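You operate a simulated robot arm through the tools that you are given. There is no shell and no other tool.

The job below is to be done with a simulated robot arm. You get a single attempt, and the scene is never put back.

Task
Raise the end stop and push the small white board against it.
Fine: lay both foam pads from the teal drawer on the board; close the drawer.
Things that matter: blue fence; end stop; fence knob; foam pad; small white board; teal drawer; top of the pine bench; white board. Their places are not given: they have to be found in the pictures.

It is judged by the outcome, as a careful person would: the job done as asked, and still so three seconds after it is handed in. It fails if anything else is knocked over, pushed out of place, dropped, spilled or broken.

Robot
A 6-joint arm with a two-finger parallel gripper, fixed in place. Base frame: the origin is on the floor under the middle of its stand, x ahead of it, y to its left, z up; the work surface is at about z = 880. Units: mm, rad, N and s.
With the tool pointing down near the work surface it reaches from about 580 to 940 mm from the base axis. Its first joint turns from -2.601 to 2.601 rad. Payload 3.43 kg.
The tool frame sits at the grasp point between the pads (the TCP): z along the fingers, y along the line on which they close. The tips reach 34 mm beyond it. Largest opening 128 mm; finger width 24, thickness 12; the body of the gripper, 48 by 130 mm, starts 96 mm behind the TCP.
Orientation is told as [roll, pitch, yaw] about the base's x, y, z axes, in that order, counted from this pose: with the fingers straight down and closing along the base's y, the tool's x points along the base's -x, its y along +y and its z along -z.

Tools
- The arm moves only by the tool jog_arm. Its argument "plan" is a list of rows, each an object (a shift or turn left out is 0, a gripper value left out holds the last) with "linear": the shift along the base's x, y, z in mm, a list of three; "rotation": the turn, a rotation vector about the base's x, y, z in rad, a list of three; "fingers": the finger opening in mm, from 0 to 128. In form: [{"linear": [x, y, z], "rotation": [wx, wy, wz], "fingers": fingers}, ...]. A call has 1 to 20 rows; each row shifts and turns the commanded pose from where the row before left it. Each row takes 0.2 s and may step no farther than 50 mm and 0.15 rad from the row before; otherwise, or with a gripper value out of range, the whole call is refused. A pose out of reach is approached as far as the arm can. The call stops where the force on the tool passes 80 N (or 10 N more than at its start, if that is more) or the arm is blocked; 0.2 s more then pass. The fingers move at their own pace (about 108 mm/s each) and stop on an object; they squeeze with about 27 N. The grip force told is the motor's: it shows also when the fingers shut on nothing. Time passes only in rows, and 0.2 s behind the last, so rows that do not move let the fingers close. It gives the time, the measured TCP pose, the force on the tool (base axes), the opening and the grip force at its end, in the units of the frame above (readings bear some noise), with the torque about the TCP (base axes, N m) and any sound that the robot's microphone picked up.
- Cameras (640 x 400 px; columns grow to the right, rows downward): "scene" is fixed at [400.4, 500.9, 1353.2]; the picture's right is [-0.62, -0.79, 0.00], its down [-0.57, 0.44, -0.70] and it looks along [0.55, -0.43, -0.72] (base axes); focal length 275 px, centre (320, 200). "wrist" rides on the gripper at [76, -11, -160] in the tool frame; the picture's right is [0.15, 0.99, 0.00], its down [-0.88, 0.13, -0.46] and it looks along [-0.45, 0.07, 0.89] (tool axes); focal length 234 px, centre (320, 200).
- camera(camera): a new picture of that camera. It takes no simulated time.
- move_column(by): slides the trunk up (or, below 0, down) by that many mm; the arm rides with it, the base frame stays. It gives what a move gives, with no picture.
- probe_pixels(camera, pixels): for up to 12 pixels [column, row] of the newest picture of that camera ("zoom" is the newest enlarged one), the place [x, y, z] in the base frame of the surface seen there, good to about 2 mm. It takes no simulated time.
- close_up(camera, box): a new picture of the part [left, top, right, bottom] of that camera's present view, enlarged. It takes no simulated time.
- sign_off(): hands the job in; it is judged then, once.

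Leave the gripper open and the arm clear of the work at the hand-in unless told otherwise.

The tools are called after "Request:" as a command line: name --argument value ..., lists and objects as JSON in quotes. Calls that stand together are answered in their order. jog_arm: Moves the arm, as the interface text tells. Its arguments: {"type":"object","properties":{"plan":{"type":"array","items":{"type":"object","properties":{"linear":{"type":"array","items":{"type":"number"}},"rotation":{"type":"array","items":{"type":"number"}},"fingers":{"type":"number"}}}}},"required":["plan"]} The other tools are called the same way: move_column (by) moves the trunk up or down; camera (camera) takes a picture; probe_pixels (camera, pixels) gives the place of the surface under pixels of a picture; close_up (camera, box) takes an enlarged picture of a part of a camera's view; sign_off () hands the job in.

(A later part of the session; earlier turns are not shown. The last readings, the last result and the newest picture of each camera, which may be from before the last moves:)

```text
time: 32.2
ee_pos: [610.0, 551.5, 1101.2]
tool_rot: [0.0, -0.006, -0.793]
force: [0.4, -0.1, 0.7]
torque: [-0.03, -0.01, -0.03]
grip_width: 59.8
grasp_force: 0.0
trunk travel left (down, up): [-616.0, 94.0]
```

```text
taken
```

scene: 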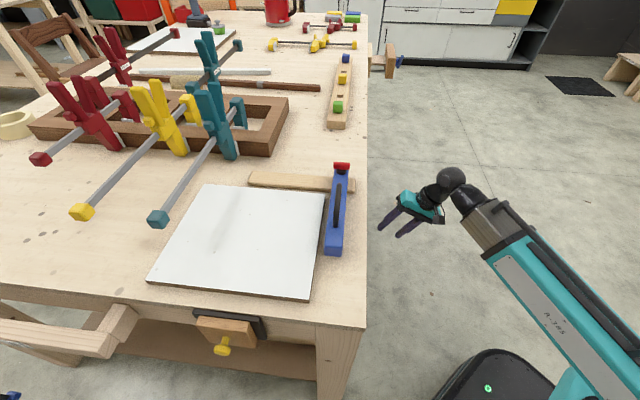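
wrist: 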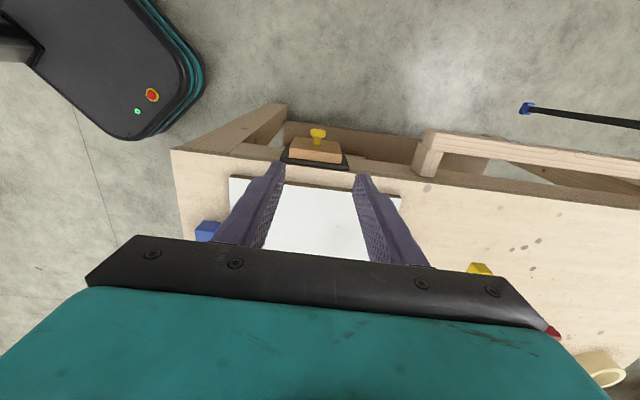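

Knob visible at wrist (318,134). I'll zoom and probe knob head, stem, plate and guide.

Request:
close_up --camera "wrist" --box '[260, 110, 380, 185]'

Request:
probe_pixels --camera "zoom" --pixels '[[310, 125], [310, 140], [270, 125], [350, 125], [310, 165], [180, 180], [440, 200], [160, 240], [450, 265], [150, 270], [460, 300], [300, 260]]'

```text
5.33 times, centred on (320, 148) of wrist
```

zoom: 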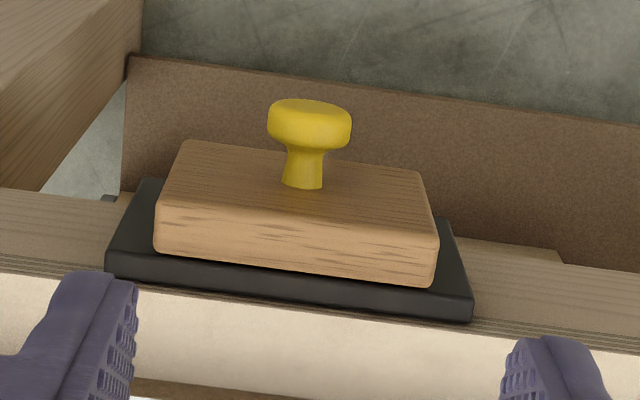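

```text
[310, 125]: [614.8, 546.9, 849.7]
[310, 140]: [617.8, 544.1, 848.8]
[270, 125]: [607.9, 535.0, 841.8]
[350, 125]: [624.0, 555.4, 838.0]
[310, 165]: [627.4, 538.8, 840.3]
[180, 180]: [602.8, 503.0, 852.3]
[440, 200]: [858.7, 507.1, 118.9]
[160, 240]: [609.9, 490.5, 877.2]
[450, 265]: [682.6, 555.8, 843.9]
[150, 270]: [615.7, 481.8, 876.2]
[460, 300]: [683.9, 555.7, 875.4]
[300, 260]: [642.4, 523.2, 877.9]
```

Knob head is about 27 mm across, centred near (615, 546, 837), with its axis along the outward normal; the plate face lies just behind it. I'll descend with the fingers straddling the head, first to z≈900 and check the view.

Request:
jog_arm --plan '[{"linear": [5.2, -5.6, -30]}, {"linear": [0, 0, -45]}, {"linear": [0, 0, -45]}, {"linear": [0, 0, -45]}, {"linear": [0, 0, -36]}]'

Request:
camera --camera "wrist"

```text
time: 33.4
ee_pos: [614.9, 545.8, 897.7]
tool_rot: [0.002, -0.007, -0.793]
force: [0.1, 0.5, 0.4]
torque: [-0.02, -0.02, -0.02]
grip_width: 60.1
grasp_force: 0.1
trunk travel left (down, up): [-616.0, 94.0]
```

```text
taken
```

wrist: 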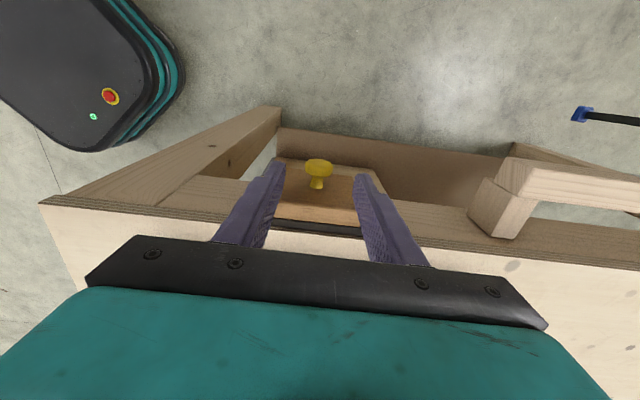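

Knob is centred between fingers at wrist (318,170). I'll re-probe for accuracy before the final descent.

Request:
probe_pixels --camera "wrist" --pixels '[[318, 163], [318, 170], [307, 168], [331, 170], [317, 183], [298, 200], [340, 205]]'

Request:
close_up --camera "wrist" --box '[250, 140, 390, 240]'

```text
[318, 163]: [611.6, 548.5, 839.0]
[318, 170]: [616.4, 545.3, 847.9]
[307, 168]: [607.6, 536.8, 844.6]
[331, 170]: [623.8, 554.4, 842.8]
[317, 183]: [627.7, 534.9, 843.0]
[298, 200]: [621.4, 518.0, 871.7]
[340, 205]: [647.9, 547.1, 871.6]
```

```text
4.00 times, centred on (320, 190) of wrist
```

zoom: 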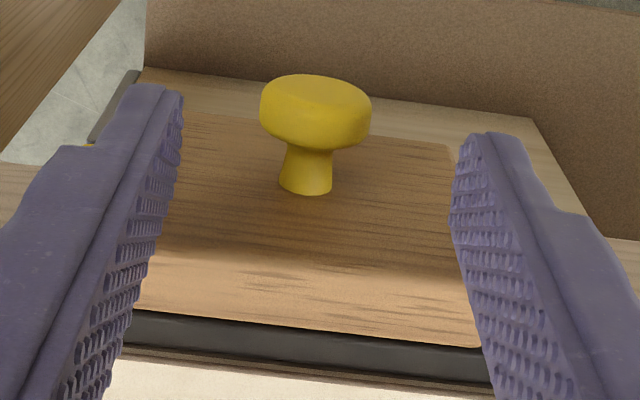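

Aligned: head centre u≈821, v≈-50. Final descent of 58 mm and close on the knob head.

Request:
jog_arm --plan '[{"linear": [0, 0, -20]}, {"linear": [0, 0, -20]}, {"linear": [0, 0, -18]}, {"linear": [0, 0, 0]}]'

Request:
jog_arm --plan '[{"fingers": 0}, {"fingers": 0}, {"fingers": 0}, {"fingers": 0}]'

Request:
camera --camera "wrist"

```text
time: 34.4
ee_pos: [615.3, 545.8, 842.5]
tool_rot: [0.002, -0.006, -0.794]
force: [-0.6, 0.6, 0.2]
torque: [-0.01, 0.01, 0.01]
grip_width: 60.1
grasp_force: 0.1
trunk travel left (down, up): [-616.0, 94.0]
```

```text
time: 35.4
ee_pos: [614.1, 545.2, 844.0]
tool_rot: [-0.001, -0.008, -0.795]
force: [-8.6, -9.0, -2.4]
torque: [-0.08, 0.16, -0.07]
grip_width: 26.9
grasp_force: 45.1
trunk travel left (down, up): [-616.0, 94.0]
```

```text
taken
```

wrist: 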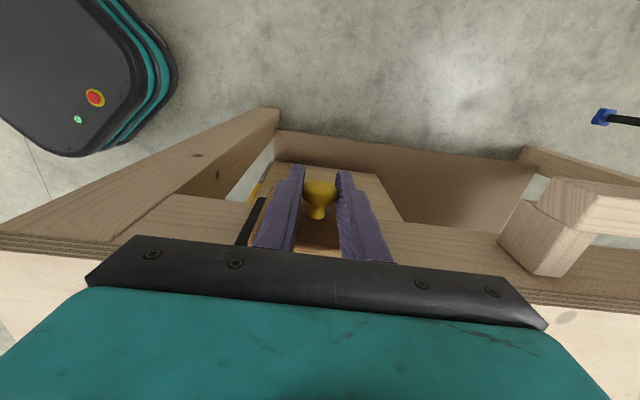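

Knob gripped (26.9 mm). Now lift gently 20 mm and read the forces.

Request:
jog_arm --plan '[{"linear": [0, 0, 5]}, {"linear": [0, 0, 5]}, {"linear": [0, 0, 5]}, {"linear": [0, 0, 5]}]'

Request:
camera --camera "wrist"

```text
time: 36.4
ee_pos: [615.9, 545.4, 862.4]
tool_rot: [0.002, -0.008, -0.792]
force: [-14.8, -9.5, -2.8]
torque: [-0.13, 0.05, -0.1]
grip_width: 26.9
grasp_force: 45.1
trunk travel left (down, up): [-616.0, 94.0]
```

```text
taken
```

wrist: 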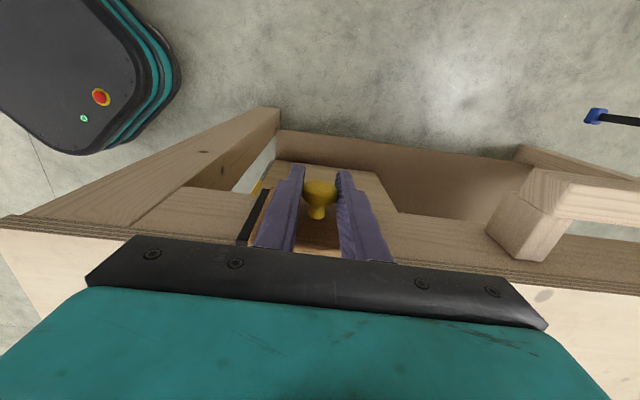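

The plate rises with the knob (low resistance). I'll continue lifting 30 mm.

Request:
jog_arm --plan '[{"linear": [0, 0, 5]}, {"linear": [0, 0, 5]}, {"linear": [0, 0, 5]}, {"linear": [0, 0, 5]}, {"linear": [0, 0, 5]}, {"linear": [0, 0, 5]}]'

Request:
camera --camera "wrist"

```text
time: 37.8
ee_pos: [615.0, 544.0, 886.9]
tool_rot: [-0.009, -0.008, -0.795]
force: [-17.0, -16.4, -39.6]
torque: [-0.08, 0.33, -0.13]
grip_width: 26.9
grasp_force: 45.5
trunk travel left (down, up): [-616.0, 94.0]
```

```text
taken
```

wrist: 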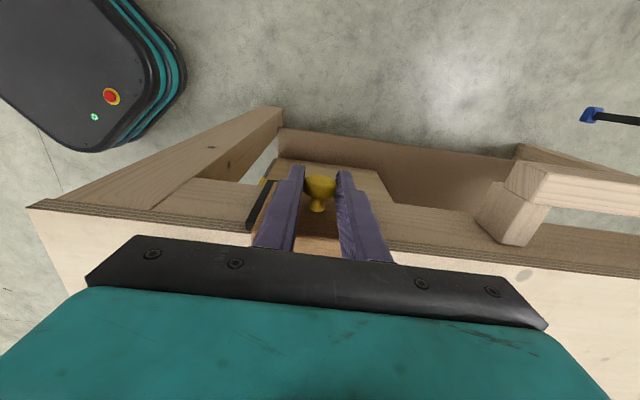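

At z≈887 the force jumps to 40 N: the end of travel. I'll ease down a few mm to see whether the plate holds by itself (latch or friction) before releasing.

Request:
jog_arm --plan '[{"linear": [0, 0, -3]}, {"linear": [0, 0, -2]}, {"linear": [0, 0, 0]}]'

Request:
jog_arm --plan '[{"linear": [0, 0, -2]}, {"linear": [0, 0, -2]}, {"linear": [0, 0, 0]}]'

```text
time: 38.6
ee_pos: [615.1, 545.0, 887.5]
tool_rot: [0.0, -0.007, -0.794]
force: [-15.6, -15.3, -14.2]
torque: [-0.38, 0.28, -0.1]
grip_width: 26.9
grasp_force: 45.2
trunk travel left (down, up): [-616.0, 94.0]
```

```text
time: 39.4
ee_pos: [615.4, 544.6, 884.4]
tool_rot: [0.001, -0.007, -0.794]
force: [-11.6, -13.2, 2.1]
torque: [-0.2, 0.15, -0.05]
grip_width: 26.9
grasp_force: 44.8
trunk travel left (down, up): [-616.0, 94.0]
```

Moving back down takes only about 2 N, so it seems held by friction near the top. I'll raise it back to the top of travel and then release the knob.

Request:
jog_arm --plan '[{"linear": [0, 0, 2]}, {"linear": [0, 0, 2]}, {"linear": [0, 0, 0]}, {"linear": [0, 0, 0]}]'

Request:
jog_arm --plan '[{"fingers": 50}, {"fingers": 60}, {"fingers": 60}]'

Request:
close_up --camera "wrist" --box '[220, 120, 420, 250]'

```text
time: 40.4
ee_pos: [614.4, 543.6, 886.4]
tool_rot: [0.002, -0.008, -0.795]
force: [-7.2, -12.7, -3.1]
torque: [-0.3, 0.06, -0.07]
grip_width: 26.9
grasp_force: 45.3
trunk travel left (down, up): [-616.0, 94.0]
```

```text
time: 41.2
ee_pos: [616.1, 546.1, 886.8]
tool_rot: [0.003, -0.008, -0.793]
force: [0.3, -0.2, -0.1]
torque: [-0.04, 0.03, 0.0]
grip_width: 60.0
grasp_force: 0.1
trunk travel left (down, up): [-616.0, 94.0]
```

```text
3.08 times, centred on (320, 185) of wrist
```

zoom: 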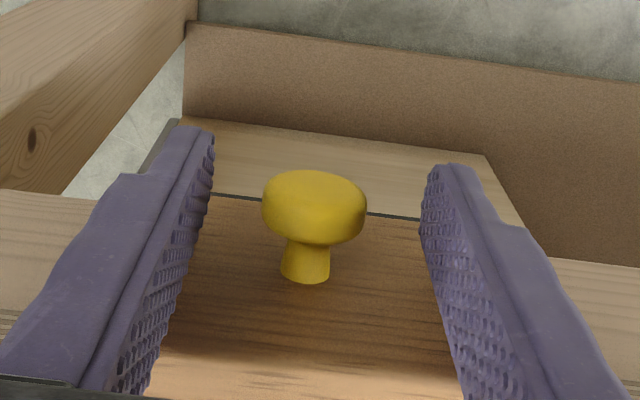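

Released. I'll probe the knob height to confirm it stays up, waiting a few idle rows.

Request:
jog_arm --plan '[{"linear": [0, 0, 0]}, {"linear": [0, 0, 0]}, {"linear": [0, 0, 0]}, {"linear": [0, 0, 0]}, {"linear": [0, 0, 0]}]'

Request:
camera --camera "wrist"

Request:
probe_pixels --camera "wrist" --pixels '[[318, 180], [318, 187], [318, 200], [310, 230], [330, 240], [310, 220]]'

```text
time: 42.4
ee_pos: [615.3, 545.5, 886.1]
tool_rot: [0.003, -0.006, -0.795]
force: [-0.1, -0.4, 0.4]
torque: [0.0, -0.03, -0.01]
grip_width: 60.1
grasp_force: 0.0
trunk travel left (down, up): [-616.0, 94.0]
```

```text
taken
```

wrist: 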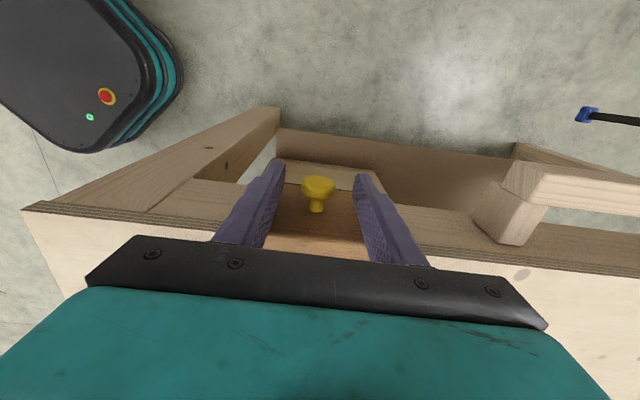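

```text
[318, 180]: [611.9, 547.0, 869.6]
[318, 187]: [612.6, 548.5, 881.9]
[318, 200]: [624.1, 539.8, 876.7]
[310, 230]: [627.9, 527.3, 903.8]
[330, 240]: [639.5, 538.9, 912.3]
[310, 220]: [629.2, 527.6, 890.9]
```

The stop stays raised (knob centre z≈878, plate now up above z≈912). I'll move slightly outward and straight up to clear it.

Request:
jog_arm --plan '[{"linear": [-5, 5, 0]}, {"linear": [0, 0, 40]}, {"linear": [0, 0, 45]}, {"linear": [0, 0, 45]}, {"linear": [0, 0, 45]}, {"linear": [0, 0, 40]}]'

Request:
camera --camera "wrist"

```text
time: 43.8
ee_pos: [606.5, 551.2, 1098.8]
tool_rot: [0.003, -0.008, -0.793]
force: [0.3, 0.0, -0.4]
torque: [-0.01, 0.0, -0.03]
grip_width: 60.0
grasp_force: 0.0
trunk travel left (down, up): [-616.0, 94.0]
```

```text
taken
```

wrist: 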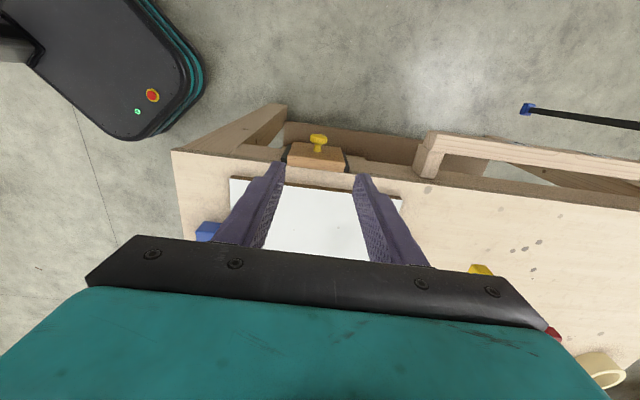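

Now I'll zoom to measure the raised plate and its inner face against the board edge.

Request:
close_up --camera "wrist" --box '[220, 120, 420, 245]'

Request:
probe_pixels --camera "zoom" --pixels '[[225, 145], [385, 160], [235, 110], [300, 150], [300, 195], [300, 235], [210, 110], [410, 150], [40, 185], [575, 255], [300, 215], [385, 175]]'

```text
3.20 times, centred on (320, 182) of wrist
```

zoom: 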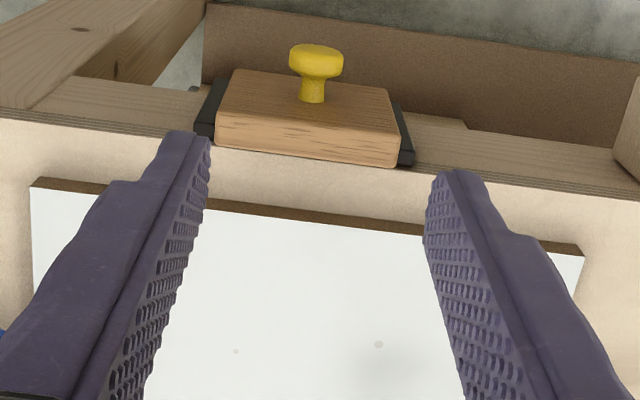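

```text
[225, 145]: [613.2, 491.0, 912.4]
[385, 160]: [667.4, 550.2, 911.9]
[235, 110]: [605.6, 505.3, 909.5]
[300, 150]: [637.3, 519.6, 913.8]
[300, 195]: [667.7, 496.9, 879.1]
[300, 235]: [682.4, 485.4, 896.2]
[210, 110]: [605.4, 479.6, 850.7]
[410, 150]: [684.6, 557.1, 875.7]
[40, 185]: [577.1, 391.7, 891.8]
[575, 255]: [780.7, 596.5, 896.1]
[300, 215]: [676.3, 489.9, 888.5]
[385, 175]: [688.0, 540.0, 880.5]
```

Raised plate top is z≈913 and its inner face about v≈-87; the board's near edge is at v≈-131, so the board needs to move about 43 mm outward. Next I'll look at the board's far (-v) edge and the gap to the wooden strip from above.

Request:
jog_arm --plan '[{"linear": [31.4, -28.2, 10]}, {"linear": [31.4, -28.2, 10]}, {"linear": [31.4, -28.2, 0]}, {"linear": [31.4, -28.2, 0]}, {"linear": [31.4, -28.2, 0]}]'

Request:
camera --camera "wrist"

```text
time: 45.0
ee_pos: [767.4, 408.2, 1123.1]
tool_rot: [0.002, -0.007, -0.793]
force: [-0.3, 1.1, 1.2]
torque: [0.03, 0.0, -0.03]
grip_width: 59.9
grasp_force: 0.1
trunk travel left (down, up): [-616.0, 94.0]
```

```text
taken
```

wrist: 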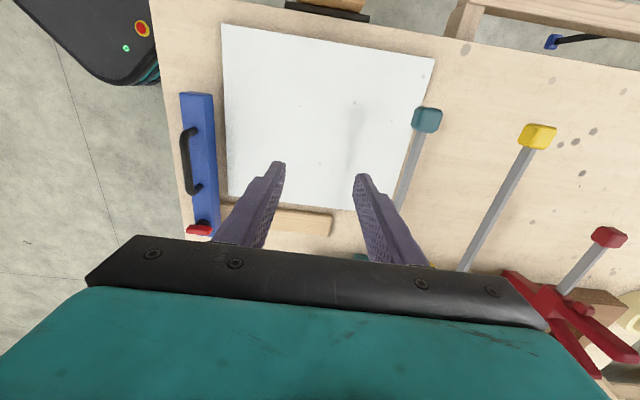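

I can see the board, the strip at wrist (285,222) and the teal clamp bar end at (427,120) near the board's far side. Zooming on the gaps and probing.

Request:
close_up --camera "wrist" --box '[180, 130, 440, 270]'

Request:
probe_pixels --camera "zoom" --pixels '[[130, 155], [160, 158], [200, 165], [270, 175], [300, 180], [330, 185], [360, 190], [400, 193], [420, 196], [370, 205], [330, 200], [270, 190]]'

Request:
close_up --camera "wrist" --box '[350, 40, 550, 270]'

Request:
probe_pixels --camera "wrist" --pixels '[[225, 28], [432, 60], [228, 195], [350, 207], [415, 120], [418, 108], [440, 118], [400, 190], [398, 180], [408, 150], [420, 100], [403, 175]]'

```text
2.46 times, centred on (310, 200) of wrist
```

zoom: 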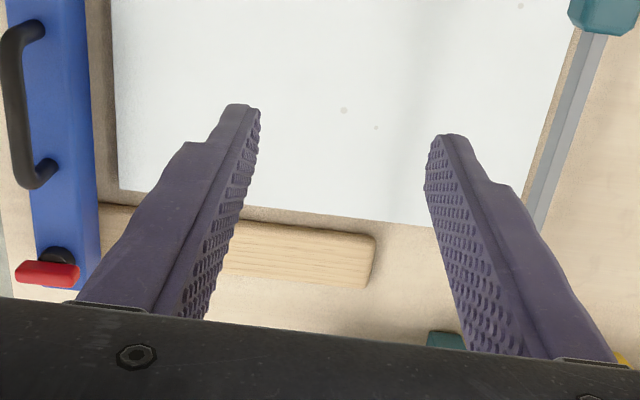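

```text
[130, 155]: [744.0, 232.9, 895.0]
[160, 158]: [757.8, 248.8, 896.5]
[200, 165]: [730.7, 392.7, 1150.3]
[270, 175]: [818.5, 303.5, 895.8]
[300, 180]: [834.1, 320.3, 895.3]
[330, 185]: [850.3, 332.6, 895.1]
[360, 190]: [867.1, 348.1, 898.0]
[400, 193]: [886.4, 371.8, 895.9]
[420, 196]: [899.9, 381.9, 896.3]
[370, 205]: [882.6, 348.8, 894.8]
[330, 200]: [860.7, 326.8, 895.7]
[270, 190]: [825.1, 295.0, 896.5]
```

```text
1.74 times, centred on (450, 155) of wrist
```

zoom: 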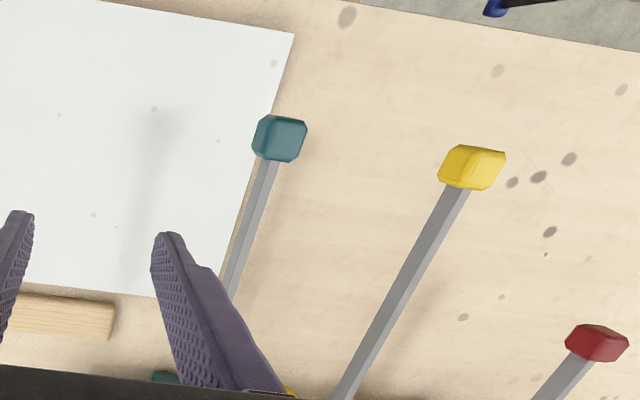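

```text
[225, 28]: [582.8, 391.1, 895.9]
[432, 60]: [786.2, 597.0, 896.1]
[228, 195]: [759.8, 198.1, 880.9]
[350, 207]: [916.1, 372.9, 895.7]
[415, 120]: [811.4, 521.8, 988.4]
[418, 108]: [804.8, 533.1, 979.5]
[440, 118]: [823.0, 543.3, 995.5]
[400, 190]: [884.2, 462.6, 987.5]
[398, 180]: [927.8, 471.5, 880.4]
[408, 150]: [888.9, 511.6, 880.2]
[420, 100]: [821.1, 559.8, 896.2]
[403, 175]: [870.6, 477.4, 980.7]
```

The teal clamp's bar end overhangs at z≈980–995 near u≈945, so I must keep the gripper away from there. Now I'll probe rows across the board–strip gap at column ~302 and ~290.

Request:
probe_pixels --camera "wrist" --pixels '[[302, 210], [302, 213], [302, 215], [302, 217], [302, 219], [302, 221], [302, 224], [302, 230], [302, 236], [302, 240], [302, 242], [302, 245]]'

Request:
close_up --camera "wrist" --box '[270, 195, 350, 245]'

Request:
probe_pixels --camera "wrist" --pixels '[[340, 205], [340, 208], [340, 210], [340, 212], [340, 214], [340, 216], [330, 220], [332, 225], [220, 150], [222, 150], [215, 150], [218, 170]]'

```text
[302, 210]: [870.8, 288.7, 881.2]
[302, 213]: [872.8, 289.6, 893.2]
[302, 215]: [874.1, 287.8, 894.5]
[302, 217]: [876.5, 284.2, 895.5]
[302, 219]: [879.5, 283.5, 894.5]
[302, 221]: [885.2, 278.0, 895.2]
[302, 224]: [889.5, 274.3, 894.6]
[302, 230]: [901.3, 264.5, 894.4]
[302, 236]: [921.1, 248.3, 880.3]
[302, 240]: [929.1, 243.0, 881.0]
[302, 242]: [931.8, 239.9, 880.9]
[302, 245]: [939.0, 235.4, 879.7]
```

```text
8.00 times, centred on (310, 220) of wrist
```

zoom: 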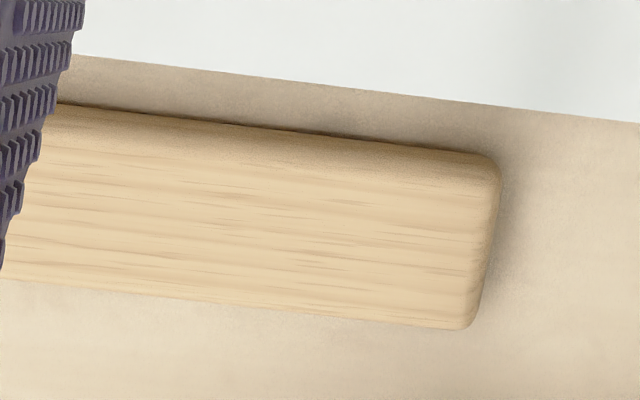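

```text
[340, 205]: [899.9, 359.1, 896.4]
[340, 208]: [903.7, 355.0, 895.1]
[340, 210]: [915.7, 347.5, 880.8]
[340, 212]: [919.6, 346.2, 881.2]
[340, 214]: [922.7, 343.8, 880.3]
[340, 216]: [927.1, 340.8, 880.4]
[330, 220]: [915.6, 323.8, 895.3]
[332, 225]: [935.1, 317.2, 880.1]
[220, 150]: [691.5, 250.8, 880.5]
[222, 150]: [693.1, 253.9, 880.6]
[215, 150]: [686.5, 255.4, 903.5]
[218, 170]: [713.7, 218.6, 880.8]
```

Measured: the board's far edge is at v≈-389 and the strip's near edge at v≈-412, a gap of about 22 mm. I'm centred over the board (u≈831), so I'll first try dragging it with the closed fingertips pressed lightly on top. I'll close the fingers and descend to just above the board.

Request:
jog_arm --plan '[{"linear": [0, 0, -45], "fingers": 0}, {"linear": [0, 0, -45]}, {"linear": [0, 0, -45]}, {"linear": [0, 0, -40]}, {"linear": [0, 0, 0]}]'

Request:
camera --camera "scene"

Request:
camera --camera "wrist"

```text
time: 46.2
ee_pos: [767.7, 411.6, 944.6]
tool_rot: [0.003, -0.007, -0.795]
force: [0.1, -0.3, -0.2]
torque: [0.0, -0.01, 0.02]
grip_width: 0.0
grasp_force: 27.2
trunk travel left (down, up): [-616.0, 94.0]
```

```text
taken
```

scene: 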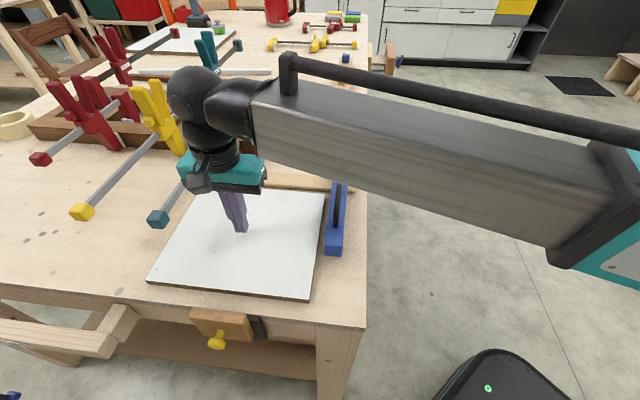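

```text
taken
```

wrist: 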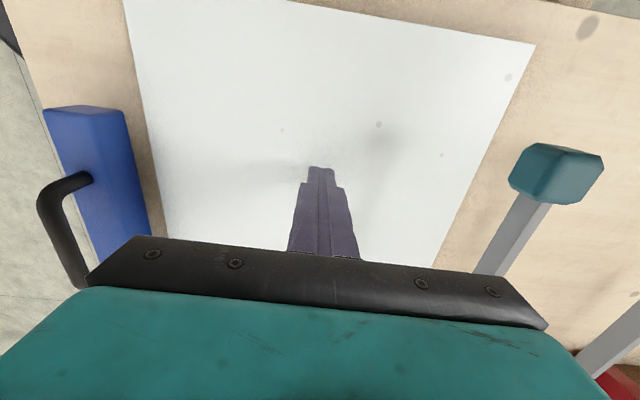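

Tips are about 14 mm above the board. Lowering slowly to contact.

Request:
jog_arm --plan '[{"linear": [0, 0, -5]}, {"linear": [0, 0, -5]}, {"linear": [0, 0, -3]}, {"linear": [0, 0, -2]}]'

```text
time: 47.2
ee_pos: [767.9, 409.8, 930.7]
tool_rot: [0.002, -0.008, -0.794]
force: [0.1, -0.7, -0.1]
torque: [0.0, -0.02, 0.0]
grip_width: 0.0
grasp_force: 27.4
trunk travel left (down, up): [-616.0, 94.0]
```

Request:
jog_arm --plan '[{"linear": [0, 0, -2]}, {"linear": [0, 0, -2]}]'

```text
time: 47.8
ee_pos: [768.6, 409.1, 929.9]
tool_rot: [0.005, -0.008, -0.795]
force: [1.2, 0.8, 15.7]
torque: [0.14, 0.08, 0.03]
grip_width: 0.1
grasp_force: 26.7
trunk travel left (down, up): [-616.0, 94.0]
```

Contact, pressing with about 16 N. Now drag 12 mm toward the stop (direction (-0.707, 0.707)).

Request:
jog_arm --plan '[{"linear": [-1.4, 1.4, 0]}, {"linear": [-1.4, 1.4, 0]}, {"linear": [-1.4, 1.4, 0]}, {"linear": [-1.4, 1.4, 0]}, {"linear": [-1.4, 1.4, 0]}, {"linear": [-1.4, 1.4, 0]}]'

Request:
camera --camera "wrist"

Request:
camera --camera "scene"

```text
time: 49.2
ee_pos: [759.0, 416.3, 931.0]
tool_rot: [0.005, -0.007, -0.794]
force: [10.2, -10.0, 31.4]
torque: [-0.11, -0.07, 0.12]
grip_width: 0.2
grasp_force: 27.1
trunk travel left (down, up): [-616.0, 94.0]
```

```text
taken
```

wrist: 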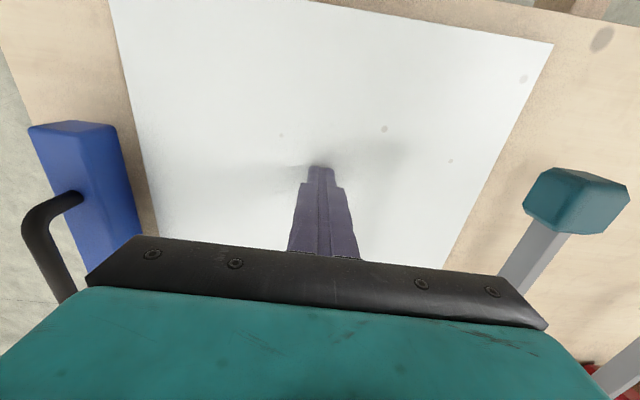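

```text
taken
```

scene: 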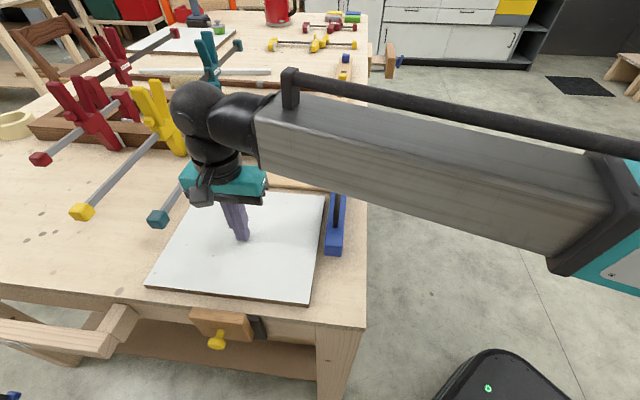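

The board moves with the fingertips (corner moved from (153,283) to (147,288)). Normal force 31 N is more than needed; I'll ease up 1 mm and continue dragging 20 mm.

Request:
jog_arm --plan '[{"linear": [-1.4, 1.4, 1]}, {"linear": [-1.4, 1.4, 0]}, {"linear": [-1.4, 1.4, 0]}, {"linear": [-1.4, 1.4, 0]}, {"linear": [-1.4, 1.4, 0]}, {"linear": [-1.4, 1.4, 0]}, {"linear": [-1.4, 1.4, 0]}, {"linear": [-1.4, 1.4, 0]}, {"linear": [-1.4, 1.4, 0]}, {"linear": [-1.4, 1.4, 0]}]'

Request:
camera --camera "scene"

Request:
close_up --camera "scene" --box '[130, 230, 360, 370]'

```text
time: 51.4
ee_pos: [744.8, 428.7, 930.3]
tool_rot: [0.004, -0.007, -0.793]
force: [9.6, -9.3, 24.4]
torque: [-0.14, -0.05, 0.02]
grip_width: 0.0
grasp_force: 27.2
trunk travel left (down, up): [-616.0, 94.0]
```

```text
taken
```

scene: 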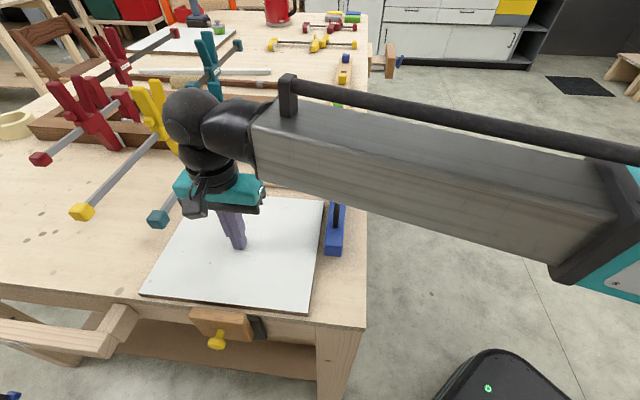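

```text
2.78 times, centred on (245, 300) of scene
```

zoom: 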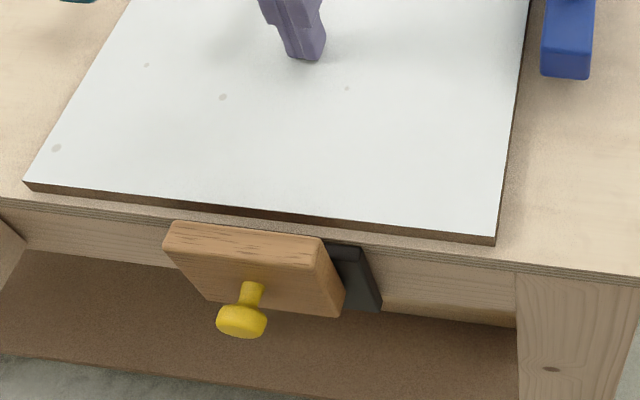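

The board is close to the plate now. I'll probe the remaining gap from the zoomed view.

Request:
probe_pixels --camera "zoom" --pixels '[[250, 203], [250, 209], [250, 214], [250, 219], [250, 224], [250, 228], [250, 232], [250, 238], [180, 226], [320, 240], [30, 186], [490, 238]]'

```text
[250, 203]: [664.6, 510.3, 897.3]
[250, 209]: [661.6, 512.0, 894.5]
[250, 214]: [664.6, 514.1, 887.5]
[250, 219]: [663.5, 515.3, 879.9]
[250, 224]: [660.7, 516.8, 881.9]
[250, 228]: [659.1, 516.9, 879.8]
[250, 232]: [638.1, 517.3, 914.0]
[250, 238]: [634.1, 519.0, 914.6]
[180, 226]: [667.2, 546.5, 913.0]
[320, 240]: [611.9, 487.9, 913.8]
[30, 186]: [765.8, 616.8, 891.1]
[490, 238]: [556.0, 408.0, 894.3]
```

Remaining gap is about 19 mm (board edge v≈-105.5, plate inner face v≈-86). I'll drag 16 mm, then creep to contact.

Request:
jog_arm --plan '[{"linear": [-1.4, 1.4, 0]}, {"linear": [-1.4, 1.4, 0]}, {"linear": [-1.4, 1.4, 0]}, {"linear": [-1.4, 1.4, 0]}, {"linear": [-1.4, 1.4, 0]}, {"linear": [-1.4, 1.4, 0]}, {"linear": [-1.4, 1.4, 0]}, {"linear": [-1.4, 1.4, 0]}]'

Request:
close_up --camera "scene" --box '[130, 230, 360, 370]'

Request:
probe_pixels --camera "zoom" --pixels '[[250, 215], [250, 220], [250, 224], [250, 228], [250, 232], [250, 236], [185, 228], [185, 222], [320, 240], [320, 234], [30, 196], [490, 248]]'

```text
time: 53.2
ee_pos: [734.3, 442.2, 929.8]
tool_rot: [0.006, -0.006, -0.795]
force: [10.8, -6.3, 28.1]
torque: [-0.02, -0.12, 0.07]
grip_width: 0.0
grasp_force: 27.3
trunk travel left (down, up): [-616.0, 94.0]
```

```text
2.78 times, centred on (245, 300) of scene
```

zoom: 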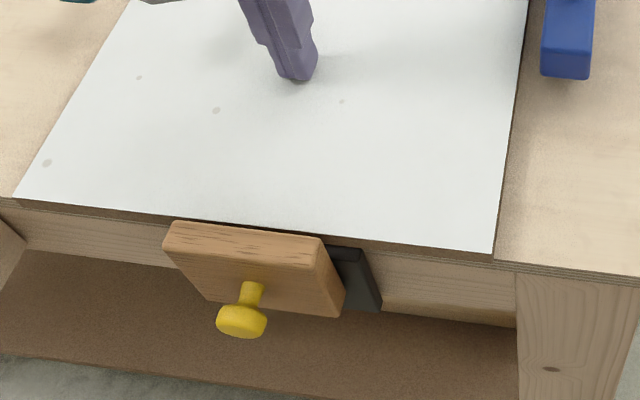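

```text
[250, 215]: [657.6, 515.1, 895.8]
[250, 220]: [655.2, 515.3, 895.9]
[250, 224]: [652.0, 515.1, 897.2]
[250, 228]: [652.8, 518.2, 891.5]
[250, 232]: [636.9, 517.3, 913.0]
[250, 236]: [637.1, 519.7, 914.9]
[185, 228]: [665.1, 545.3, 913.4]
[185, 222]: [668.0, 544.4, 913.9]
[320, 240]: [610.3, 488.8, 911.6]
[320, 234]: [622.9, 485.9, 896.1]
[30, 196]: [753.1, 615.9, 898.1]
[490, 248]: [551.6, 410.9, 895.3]
```

Almost there; the lateral force is still just sliding friction (~12 N), so no contact yet. I'll creep in about 1 mm steps and watch the lateral force.

Request:
jog_arm --plan '[{"linear": [-0.7, 0.7, 0]}, {"linear": [-0.7, 0.7, 0]}, {"linear": [-0.7, 0.7, 0]}, {"linear": [-0.7, 0.7, 0]}]'

Request:
jog_arm --plan '[{"linear": [-0.7, 0.7, 0]}, {"linear": [-0.7, 0.7, 0]}, {"linear": [-0.7, 0.7, 0]}, {"linear": [-0.7, 0.7, 0]}]'

Request:
close_up --camera "scene" --box '[180, 270, 270, 340]'

```text
time: 54.2
ee_pos: [730.7, 444.9, 929.2]
tool_rot: [0.003, -0.006, -0.794]
force: [9.2, -9.5, 25.2]
torque: [-0.15, -0.05, 0.06]
grip_width: 0.0
grasp_force: 26.8
trunk travel left (down, up): [-616.0, 94.0]
```

```text
time: 55.2
ee_pos: [728.0, 447.4, 930.8]
tool_rot: [0.003, -0.007, -0.794]
force: [7.7, -9.8, 28.9]
torque: [-0.17, -0.06, 0.05]
grip_width: 0.0
grasp_force: 27.3
trunk travel left (down, up): [-616.0, 94.0]
```

```text
5.71 times, centred on (225, 305) of scene
```

zoom: 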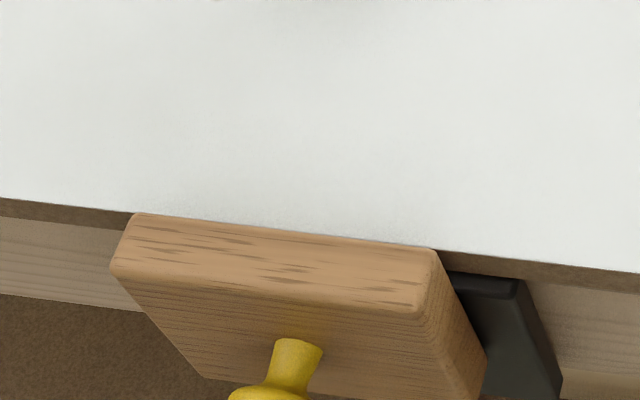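

The board edge is now nearly behind the plate. I'll probe the board edge either side of the plate and the plate's inner top edge.

Request:
probe_pixels --camera "zoom" --pixels '[[60, 200], [60, 204], [60, 208], [60, 214], [520, 255], [520, 259], [520, 263], [520, 268], [280, 222], [280, 230], [200, 222], [400, 242]]'

```text
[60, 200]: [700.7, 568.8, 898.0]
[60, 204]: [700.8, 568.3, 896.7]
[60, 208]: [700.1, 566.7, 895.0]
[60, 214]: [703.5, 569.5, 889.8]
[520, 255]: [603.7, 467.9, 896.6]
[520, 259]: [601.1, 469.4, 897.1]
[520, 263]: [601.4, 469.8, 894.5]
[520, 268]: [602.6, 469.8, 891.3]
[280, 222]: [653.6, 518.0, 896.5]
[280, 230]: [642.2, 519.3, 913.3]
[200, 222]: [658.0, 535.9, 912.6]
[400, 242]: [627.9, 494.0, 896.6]
```

Board edge is at v≈-94, plate at v≈-86.5: about 7 mm left. The fingertips may be slipping a bit, so I'll press slightly more (1 mm) and drag 8 mm further.

Request:
jog_arm --plan '[{"linear": [0, 0, -1]}, {"linear": [-1, 1, 0]}, {"linear": [-1, 1, 0]}, {"linear": [-1, 1, 0]}, {"linear": [-1, 1, 0]}, {"linear": [-1, 1, 0]}, {"linear": [-1, 1, 0]}]'

Request:
close_up --camera "scene" --box '[180, 270, 270, 340]'

Request:
probe_pixels --camera "zoom" --pixels '[[60, 204], [60, 208], [60, 212], [60, 216], [520, 259], [520, 263], [520, 268], [520, 273], [280, 222], [280, 230], [200, 222], [400, 242]]'

```text
time: 56.8
ee_pos: [723.0, 452.0, 929.9]
tool_rot: [0.005, -0.01, -0.793]
force: [12.4, -11.4, 35.7]
torque: [-0.16, -0.11, 0.04]
grip_width: 0.1
grasp_force: 27.0
trunk travel left (down, up): [-616.0, 94.0]
```

```text
5.71 times, centred on (225, 305) of scene
```

zoom: 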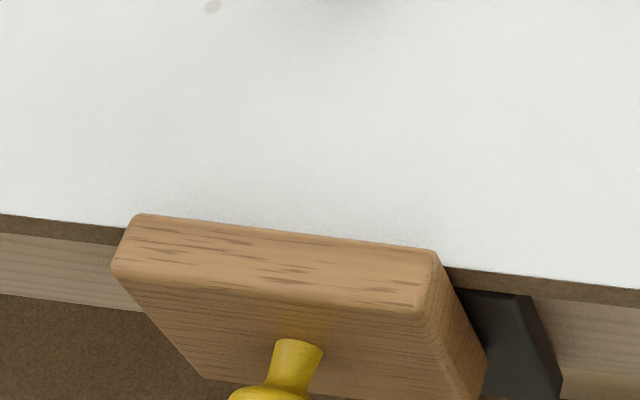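

```text
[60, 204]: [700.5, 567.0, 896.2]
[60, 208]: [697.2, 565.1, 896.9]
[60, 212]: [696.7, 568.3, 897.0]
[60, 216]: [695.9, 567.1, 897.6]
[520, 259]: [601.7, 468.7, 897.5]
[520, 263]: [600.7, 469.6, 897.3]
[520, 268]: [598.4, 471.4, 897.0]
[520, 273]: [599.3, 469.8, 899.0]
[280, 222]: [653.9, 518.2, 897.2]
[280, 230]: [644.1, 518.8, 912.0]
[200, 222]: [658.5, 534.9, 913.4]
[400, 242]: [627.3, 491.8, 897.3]
```

The board edge is now about v≈-89; ~3 mm left. Continue creeping 5 mm and watch for a rise in lateral force.

Request:
jog_arm --plan '[{"linear": [-1, 1, 0]}, {"linear": [-1, 1, 0]}, {"linear": [-1, 1, 0]}, {"linear": [-1, 1, 0]}]'

Request:
close_up --camera "scene" --box '[180, 270, 270, 340]'

Request:
probe_pixels --camera "zoom" --pixels '[[60, 216], [60, 220], [60, 224], [60, 228], [520, 273], [520, 277], [520, 281], [520, 285], [280, 222], [280, 230], [200, 222], [400, 244]]'

```text
time: 57.8
ee_pos: [718.4, 455.4, 929.3]
tool_rot: [0.005, -0.011, -0.794]
force: [14.8, -13.0, 35.1]
torque: [-0.25, -0.14, 0.07]
grip_width: 0.1
grasp_force: 26.8
trunk travel left (down, up): [-616.0, 94.0]
```

```text
5.71 times, centred on (225, 305) of scene
```

zoom: 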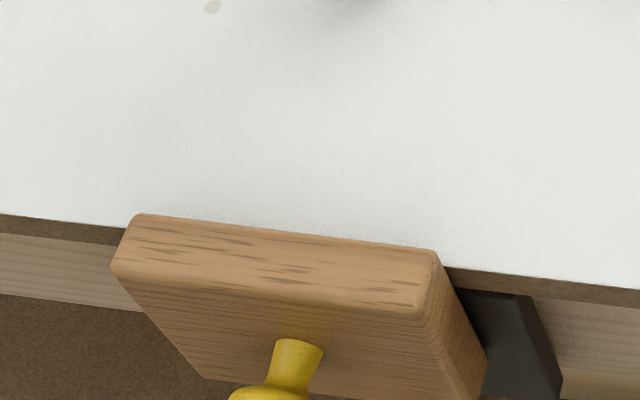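

```text
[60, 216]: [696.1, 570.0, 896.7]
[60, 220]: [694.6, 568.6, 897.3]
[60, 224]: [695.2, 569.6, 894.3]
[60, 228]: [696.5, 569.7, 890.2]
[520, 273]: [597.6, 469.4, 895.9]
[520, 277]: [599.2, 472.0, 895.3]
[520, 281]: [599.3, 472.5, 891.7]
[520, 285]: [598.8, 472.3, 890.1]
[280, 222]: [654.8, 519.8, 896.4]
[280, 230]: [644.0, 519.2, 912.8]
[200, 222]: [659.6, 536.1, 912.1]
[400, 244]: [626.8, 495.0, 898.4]
```

The picture is identical to the previous one although the fingertips went 5 mm further and lateral force rose to 20 N, so the board is seated against the stop (edge v≈-89, plate face v≈-88). I'll lift off straight up and view from above.

Request:
jog_arm --plan '[{"linear": [0, 0, 5]}, {"linear": [0, 0, 15]}, {"linear": [0, 0, 40]}, {"linear": [0, 0, 45]}, {"linear": [-20, 20, 45]}, {"linear": [-30, 30, 20]}, {"linear": [-30, 30, 0]}]'

Request:
camera --camera "wrist"

Request:
camera --camera "scene"

```text
refused: row 5 steps farther than a row can; nothing moved
```

```text
taken
```

wrist: 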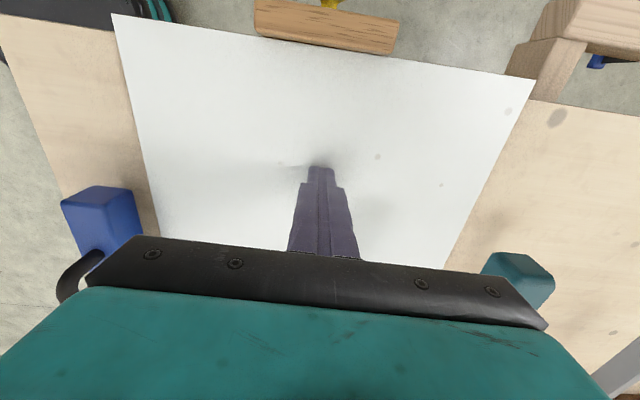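

```text
taken
```

scene: 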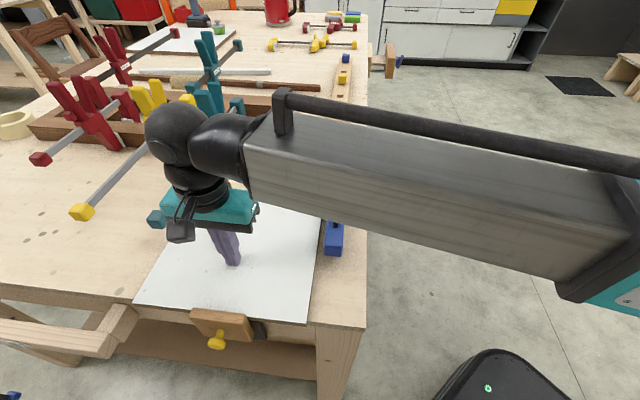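

Refused only because one row was too long; nothing moved. From the wrist, the board meets the plate at (325,35); I'll zoom there, then lift with smaller rows.

Request:
close_up --camera "wrist" --box '[230, 0, 430, 90]'

Request:
jog_arm --plan '[{"linear": [0, 0, 5]}, {"linear": [0, 0, 15]}, {"linear": [0, 0, 40]}, {"linear": [0, 0, 45]}, {"linear": [0, 0, 45]}, {"linear": [-25, 25, 20]}, {"linear": [-30, 30, 0]}]'

Request:
camera --camera "wrist"

```text
3.20 times, centred on (330, 45) of wrist
```

zoom: 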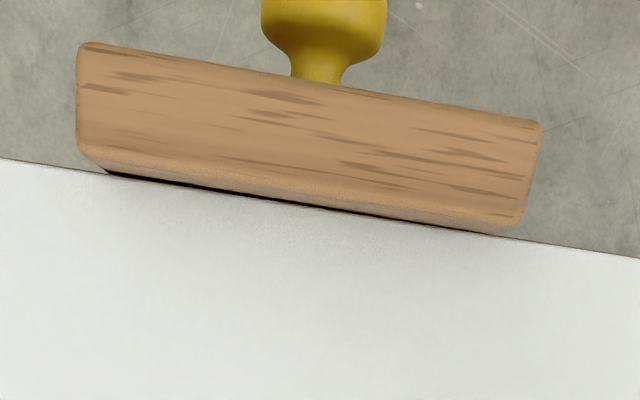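

```text
time: 59.4
ee_pos: [663.8, 514.5, 1097.9]
tool_rot: [0.002, -0.008, -0.794]
force: [0.1, -0.7, -0.3]
torque: [-0.02, -0.01, -0.04]
grip_width: 0.0
grasp_force: 27.2
trunk travel left (down, up): [-616.0, 94.0]
```

```text
taken
```

wrist: 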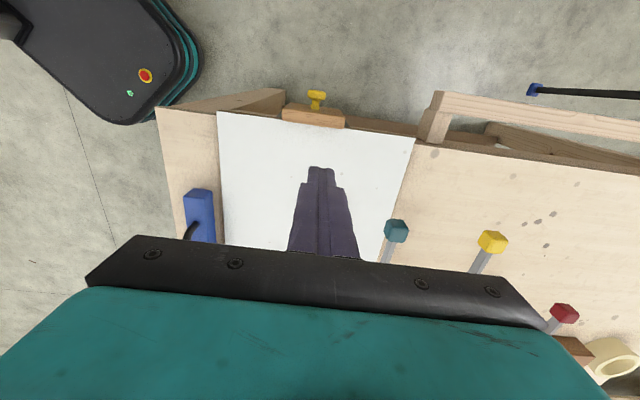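

From above I'll zoom at the plate–board junction to judge how flush it is along the plate.

Request:
close_up --camera "wrist" --box '[265, 85, 365, 145]'

Request:
probe_pixels --camera "wrist" --pixels '[[219, 113], [412, 140], [285, 121], [343, 127], [290, 124], [336, 130], [400, 200], [218, 240]]'

```text
6.40 times, centred on (315, 115) of wrist
```

zoom: 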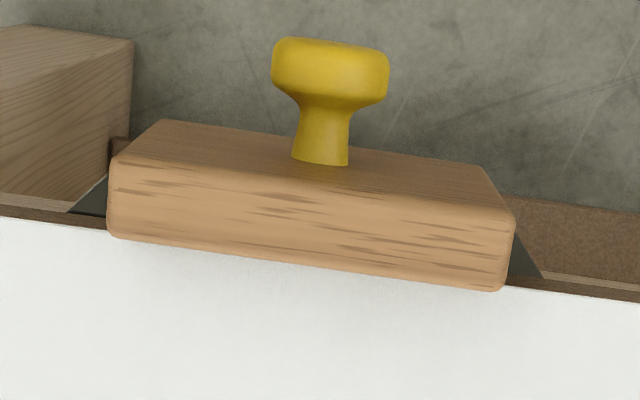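

```text
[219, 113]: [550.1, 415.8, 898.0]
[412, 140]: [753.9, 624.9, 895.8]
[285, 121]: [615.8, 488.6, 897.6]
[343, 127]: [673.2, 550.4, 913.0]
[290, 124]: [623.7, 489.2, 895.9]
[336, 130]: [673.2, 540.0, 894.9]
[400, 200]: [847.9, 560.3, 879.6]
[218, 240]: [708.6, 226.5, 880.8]
```

The board is against the plate, with at most a hairline wedge at the low-u end of the plate. I'll do one small corrective nudge: press near u≈785 (within the plate span) and drag toward the stop a few mm. First move above that point.

Request:
jog_arm --plan '[{"linear": [11, -33.6, 0]}, {"linear": [11, -33.6, 0]}, {"linear": [10.7, -33.6, 0]}, {"linear": [0, 0, -45]}, {"linear": [0, 0, -45]}, {"linear": [0, 0, -45]}, {"linear": [0, 0, -20]}, {"linear": [0, 0, -5]}, {"linear": [0, 0, -4]}]'

```text
time: 61.4
ee_pos: [695.2, 411.5, 933.7]
tool_rot: [0.003, -0.007, -0.793]
force: [0.4, 0.2, 0.0]
torque: [0.01, -0.03, -0.04]
grip_width: 0.0
grasp_force: 26.9
trunk travel left (down, up): [-616.0, 94.0]
```

Request:
jog_arm --plan '[{"linear": [0, 0, -3]}, {"linear": [0, 0, -2]}, {"linear": [0, 0, -2]}]'

```text
time: 62.2
ee_pos: [694.8, 413.0, 930.5]
tool_rot: [0.006, -0.008, -0.793]
force: [-0.4, 1.7, 26.3]
torque: [0.27, 0.28, -0.09]
grip_width: 0.0
grasp_force: 27.9
trunk travel left (down, up): [-616.0, 94.0]
```

Pressing with 26 N at u≈783. Now dragging a few mm toward the stop.

Request:
jog_arm --plan '[{"linear": [-1, 1, 0]}, {"linear": [-1, 1, 0]}, {"linear": [-1, 1, 0]}, {"linear": [-1, 1, 0]}]'

Request:
close_up --camera "wrist" --box '[230, 0, 470, 120]'

Request:
camera --camera "wrist"

```text
time: 63.2
ee_pos: [694.2, 414.0, 929.1]
tool_rot: [0.009, -0.011, -0.795]
force: [25.2, -8.5, 44.3]
torque: [-0.02, -0.33, -0.02]
grip_width: 0.1
grasp_force: 26.6
trunk travel left (down, up): [-616.0, 94.0]
```

```text
2.67 times, centred on (350, 60) of wrist
```

zoom: 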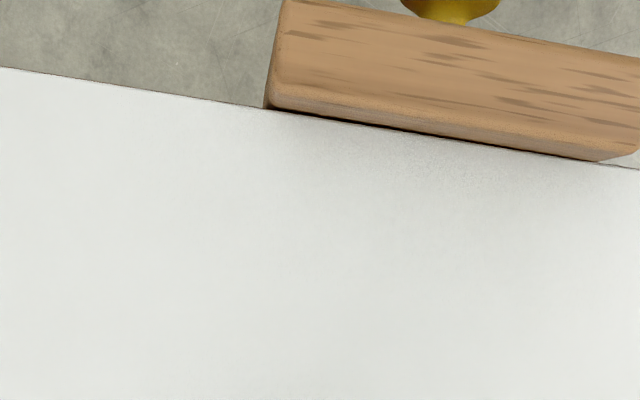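

```text
taken
```

wrist: 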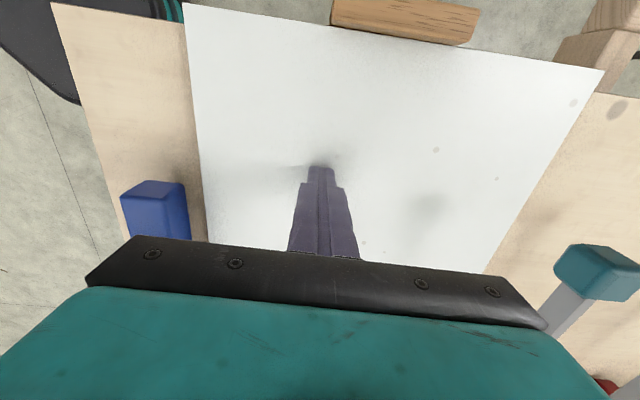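

The TCP hardly moved and lateral force rose to 26 N: the board is solidly against the stop. Lift straight off and go up.

Request:
jog_arm --plan '[{"linear": [1.5, -1.5, 0]}, {"linear": [0, 0, 5]}, {"linear": [0, 0, 20]}, {"linear": [0, 0, 45]}, {"linear": [0, 0, 45]}, {"linear": [0, 0, 45]}]'

Request:
camera --camera "scene"

```text
time: 64.6
ee_pos: [694.1, 415.9, 1086.2]
tool_rot: [0.003, -0.007, -0.796]
force: [0.0, 0.3, -0.6]
torque: [0.0, 0.0, 0.01]
grip_width: 0.0
grasp_force: 26.9
trunk travel left (down, up): [-616.0, 94.0]
```

```text
taken
```

scene: 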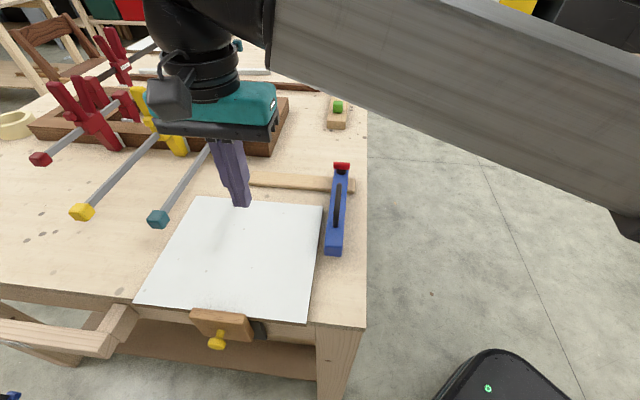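

Board and stop look right. Now back to the drawer: first move at height to in front of the drawer with the tool still vertical.

Request:
jog_arm --plan '[{"linear": [4, -45, 0], "fingers": 56}, {"linear": [4, -45, 0]}, {"linear": [4, -45, 0]}, {"linear": [4, -45, 0]}, {"linear": [4, -45, 0]}, {"linear": [4, -45, 0]}, {"linear": [4, -45, 0]}, {"linear": [4, -45, 0]}, {"linear": [4, -45, 0]}, {"linear": [4, -45, 0]}, {"linear": [4, -45, 0]}, {"linear": [2, -27, 0]}]'

```text
time: 67.2
ee_pos: [739.9, -105.5, 1085.8]
tool_rot: [0.0, -0.008, -0.793]
force: [0.8, -0.2, 0.5]
torque: [0.0, -0.01, -0.02]
grip_width: 56.2
grasp_force: 0.2
trunk travel left (down, up): [-616.0, 94.0]
```

Now tilt the tool to horizontal facing the drawer direction, at this standoff, descending to z≈1043.

Request:
jog_arm --plan '[{"linear": [0, 0, -3.5], "rotation": [0.0926, -0.0926, 0]}, {"linear": [0, 0, -3.5], "rotation": [0.0926, -0.0926, 0]}, {"linear": [0, 0, -3.5], "rotation": [0.0926, -0.0926, 0]}, {"linear": [0, 0, -3.5], "rotation": [0.0926, -0.0926, 0]}, {"linear": [0, 0, -3.5], "rotation": [0.0926, -0.0926, 0]}, {"linear": [0, 0, -3.5], "rotation": [0.0926, -0.0926, 0]}, {"linear": [0, 0, -3.5], "rotation": [0.0926, -0.0926, 0]}, {"linear": [0, 0, -3.5], "rotation": [0.0926, -0.0926, 0]}, {"linear": [0, 0, -3.5], "rotation": [0.0926, -0.0926, 0]}, {"linear": [0, 0, -3.5], "rotation": [0.0926, -0.0926, 0]}, {"linear": [0, 0, -3.5], "rotation": [0.0926, -0.0926, 0]}, {"linear": [0, 0, -3.5], "rotation": [0.0926, -0.0926, 0]}]'

Request:
camera --camera "scene"

```text
time: 69.8
ee_pos: [738.8, -107.7, 1044.4]
tool_rot: [1.576, 0.007, -0.793]
force: [-0.3, 0.5, 1.0]
torque: [-0.02, -0.03, 0.01]
grip_width: 56.3
grasp_force: 0.1
trunk travel left (down, up): [-616.0, 94.0]
```

```text
taken
```

scene: 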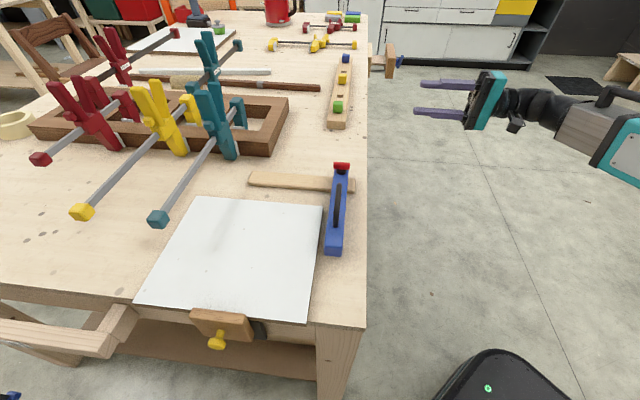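

The tool is horizontal and clear of the bench. Lowering the trunk 400 mm.

Request:
move_column --by -400

Request:
camera --camera "wrist"

```text
time: 73.6
ee_pos: [739.0, -106.4, 644.1]
tool_rot: [1.574, 0.008, -0.792]
force: [-0.5, -0.6, -0.8]
torque: [-0.02, -0.03, 0.01]
grip_width: 56.0
grasp_force: 0.0
trunk travel left (down, up): [-216.0, 494.0]
```

```text
taken
```

wrist: 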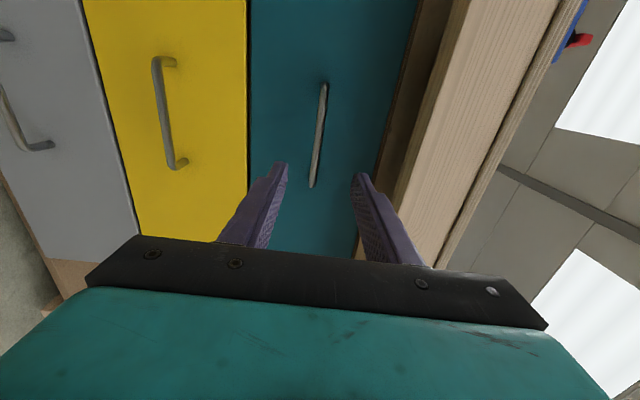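

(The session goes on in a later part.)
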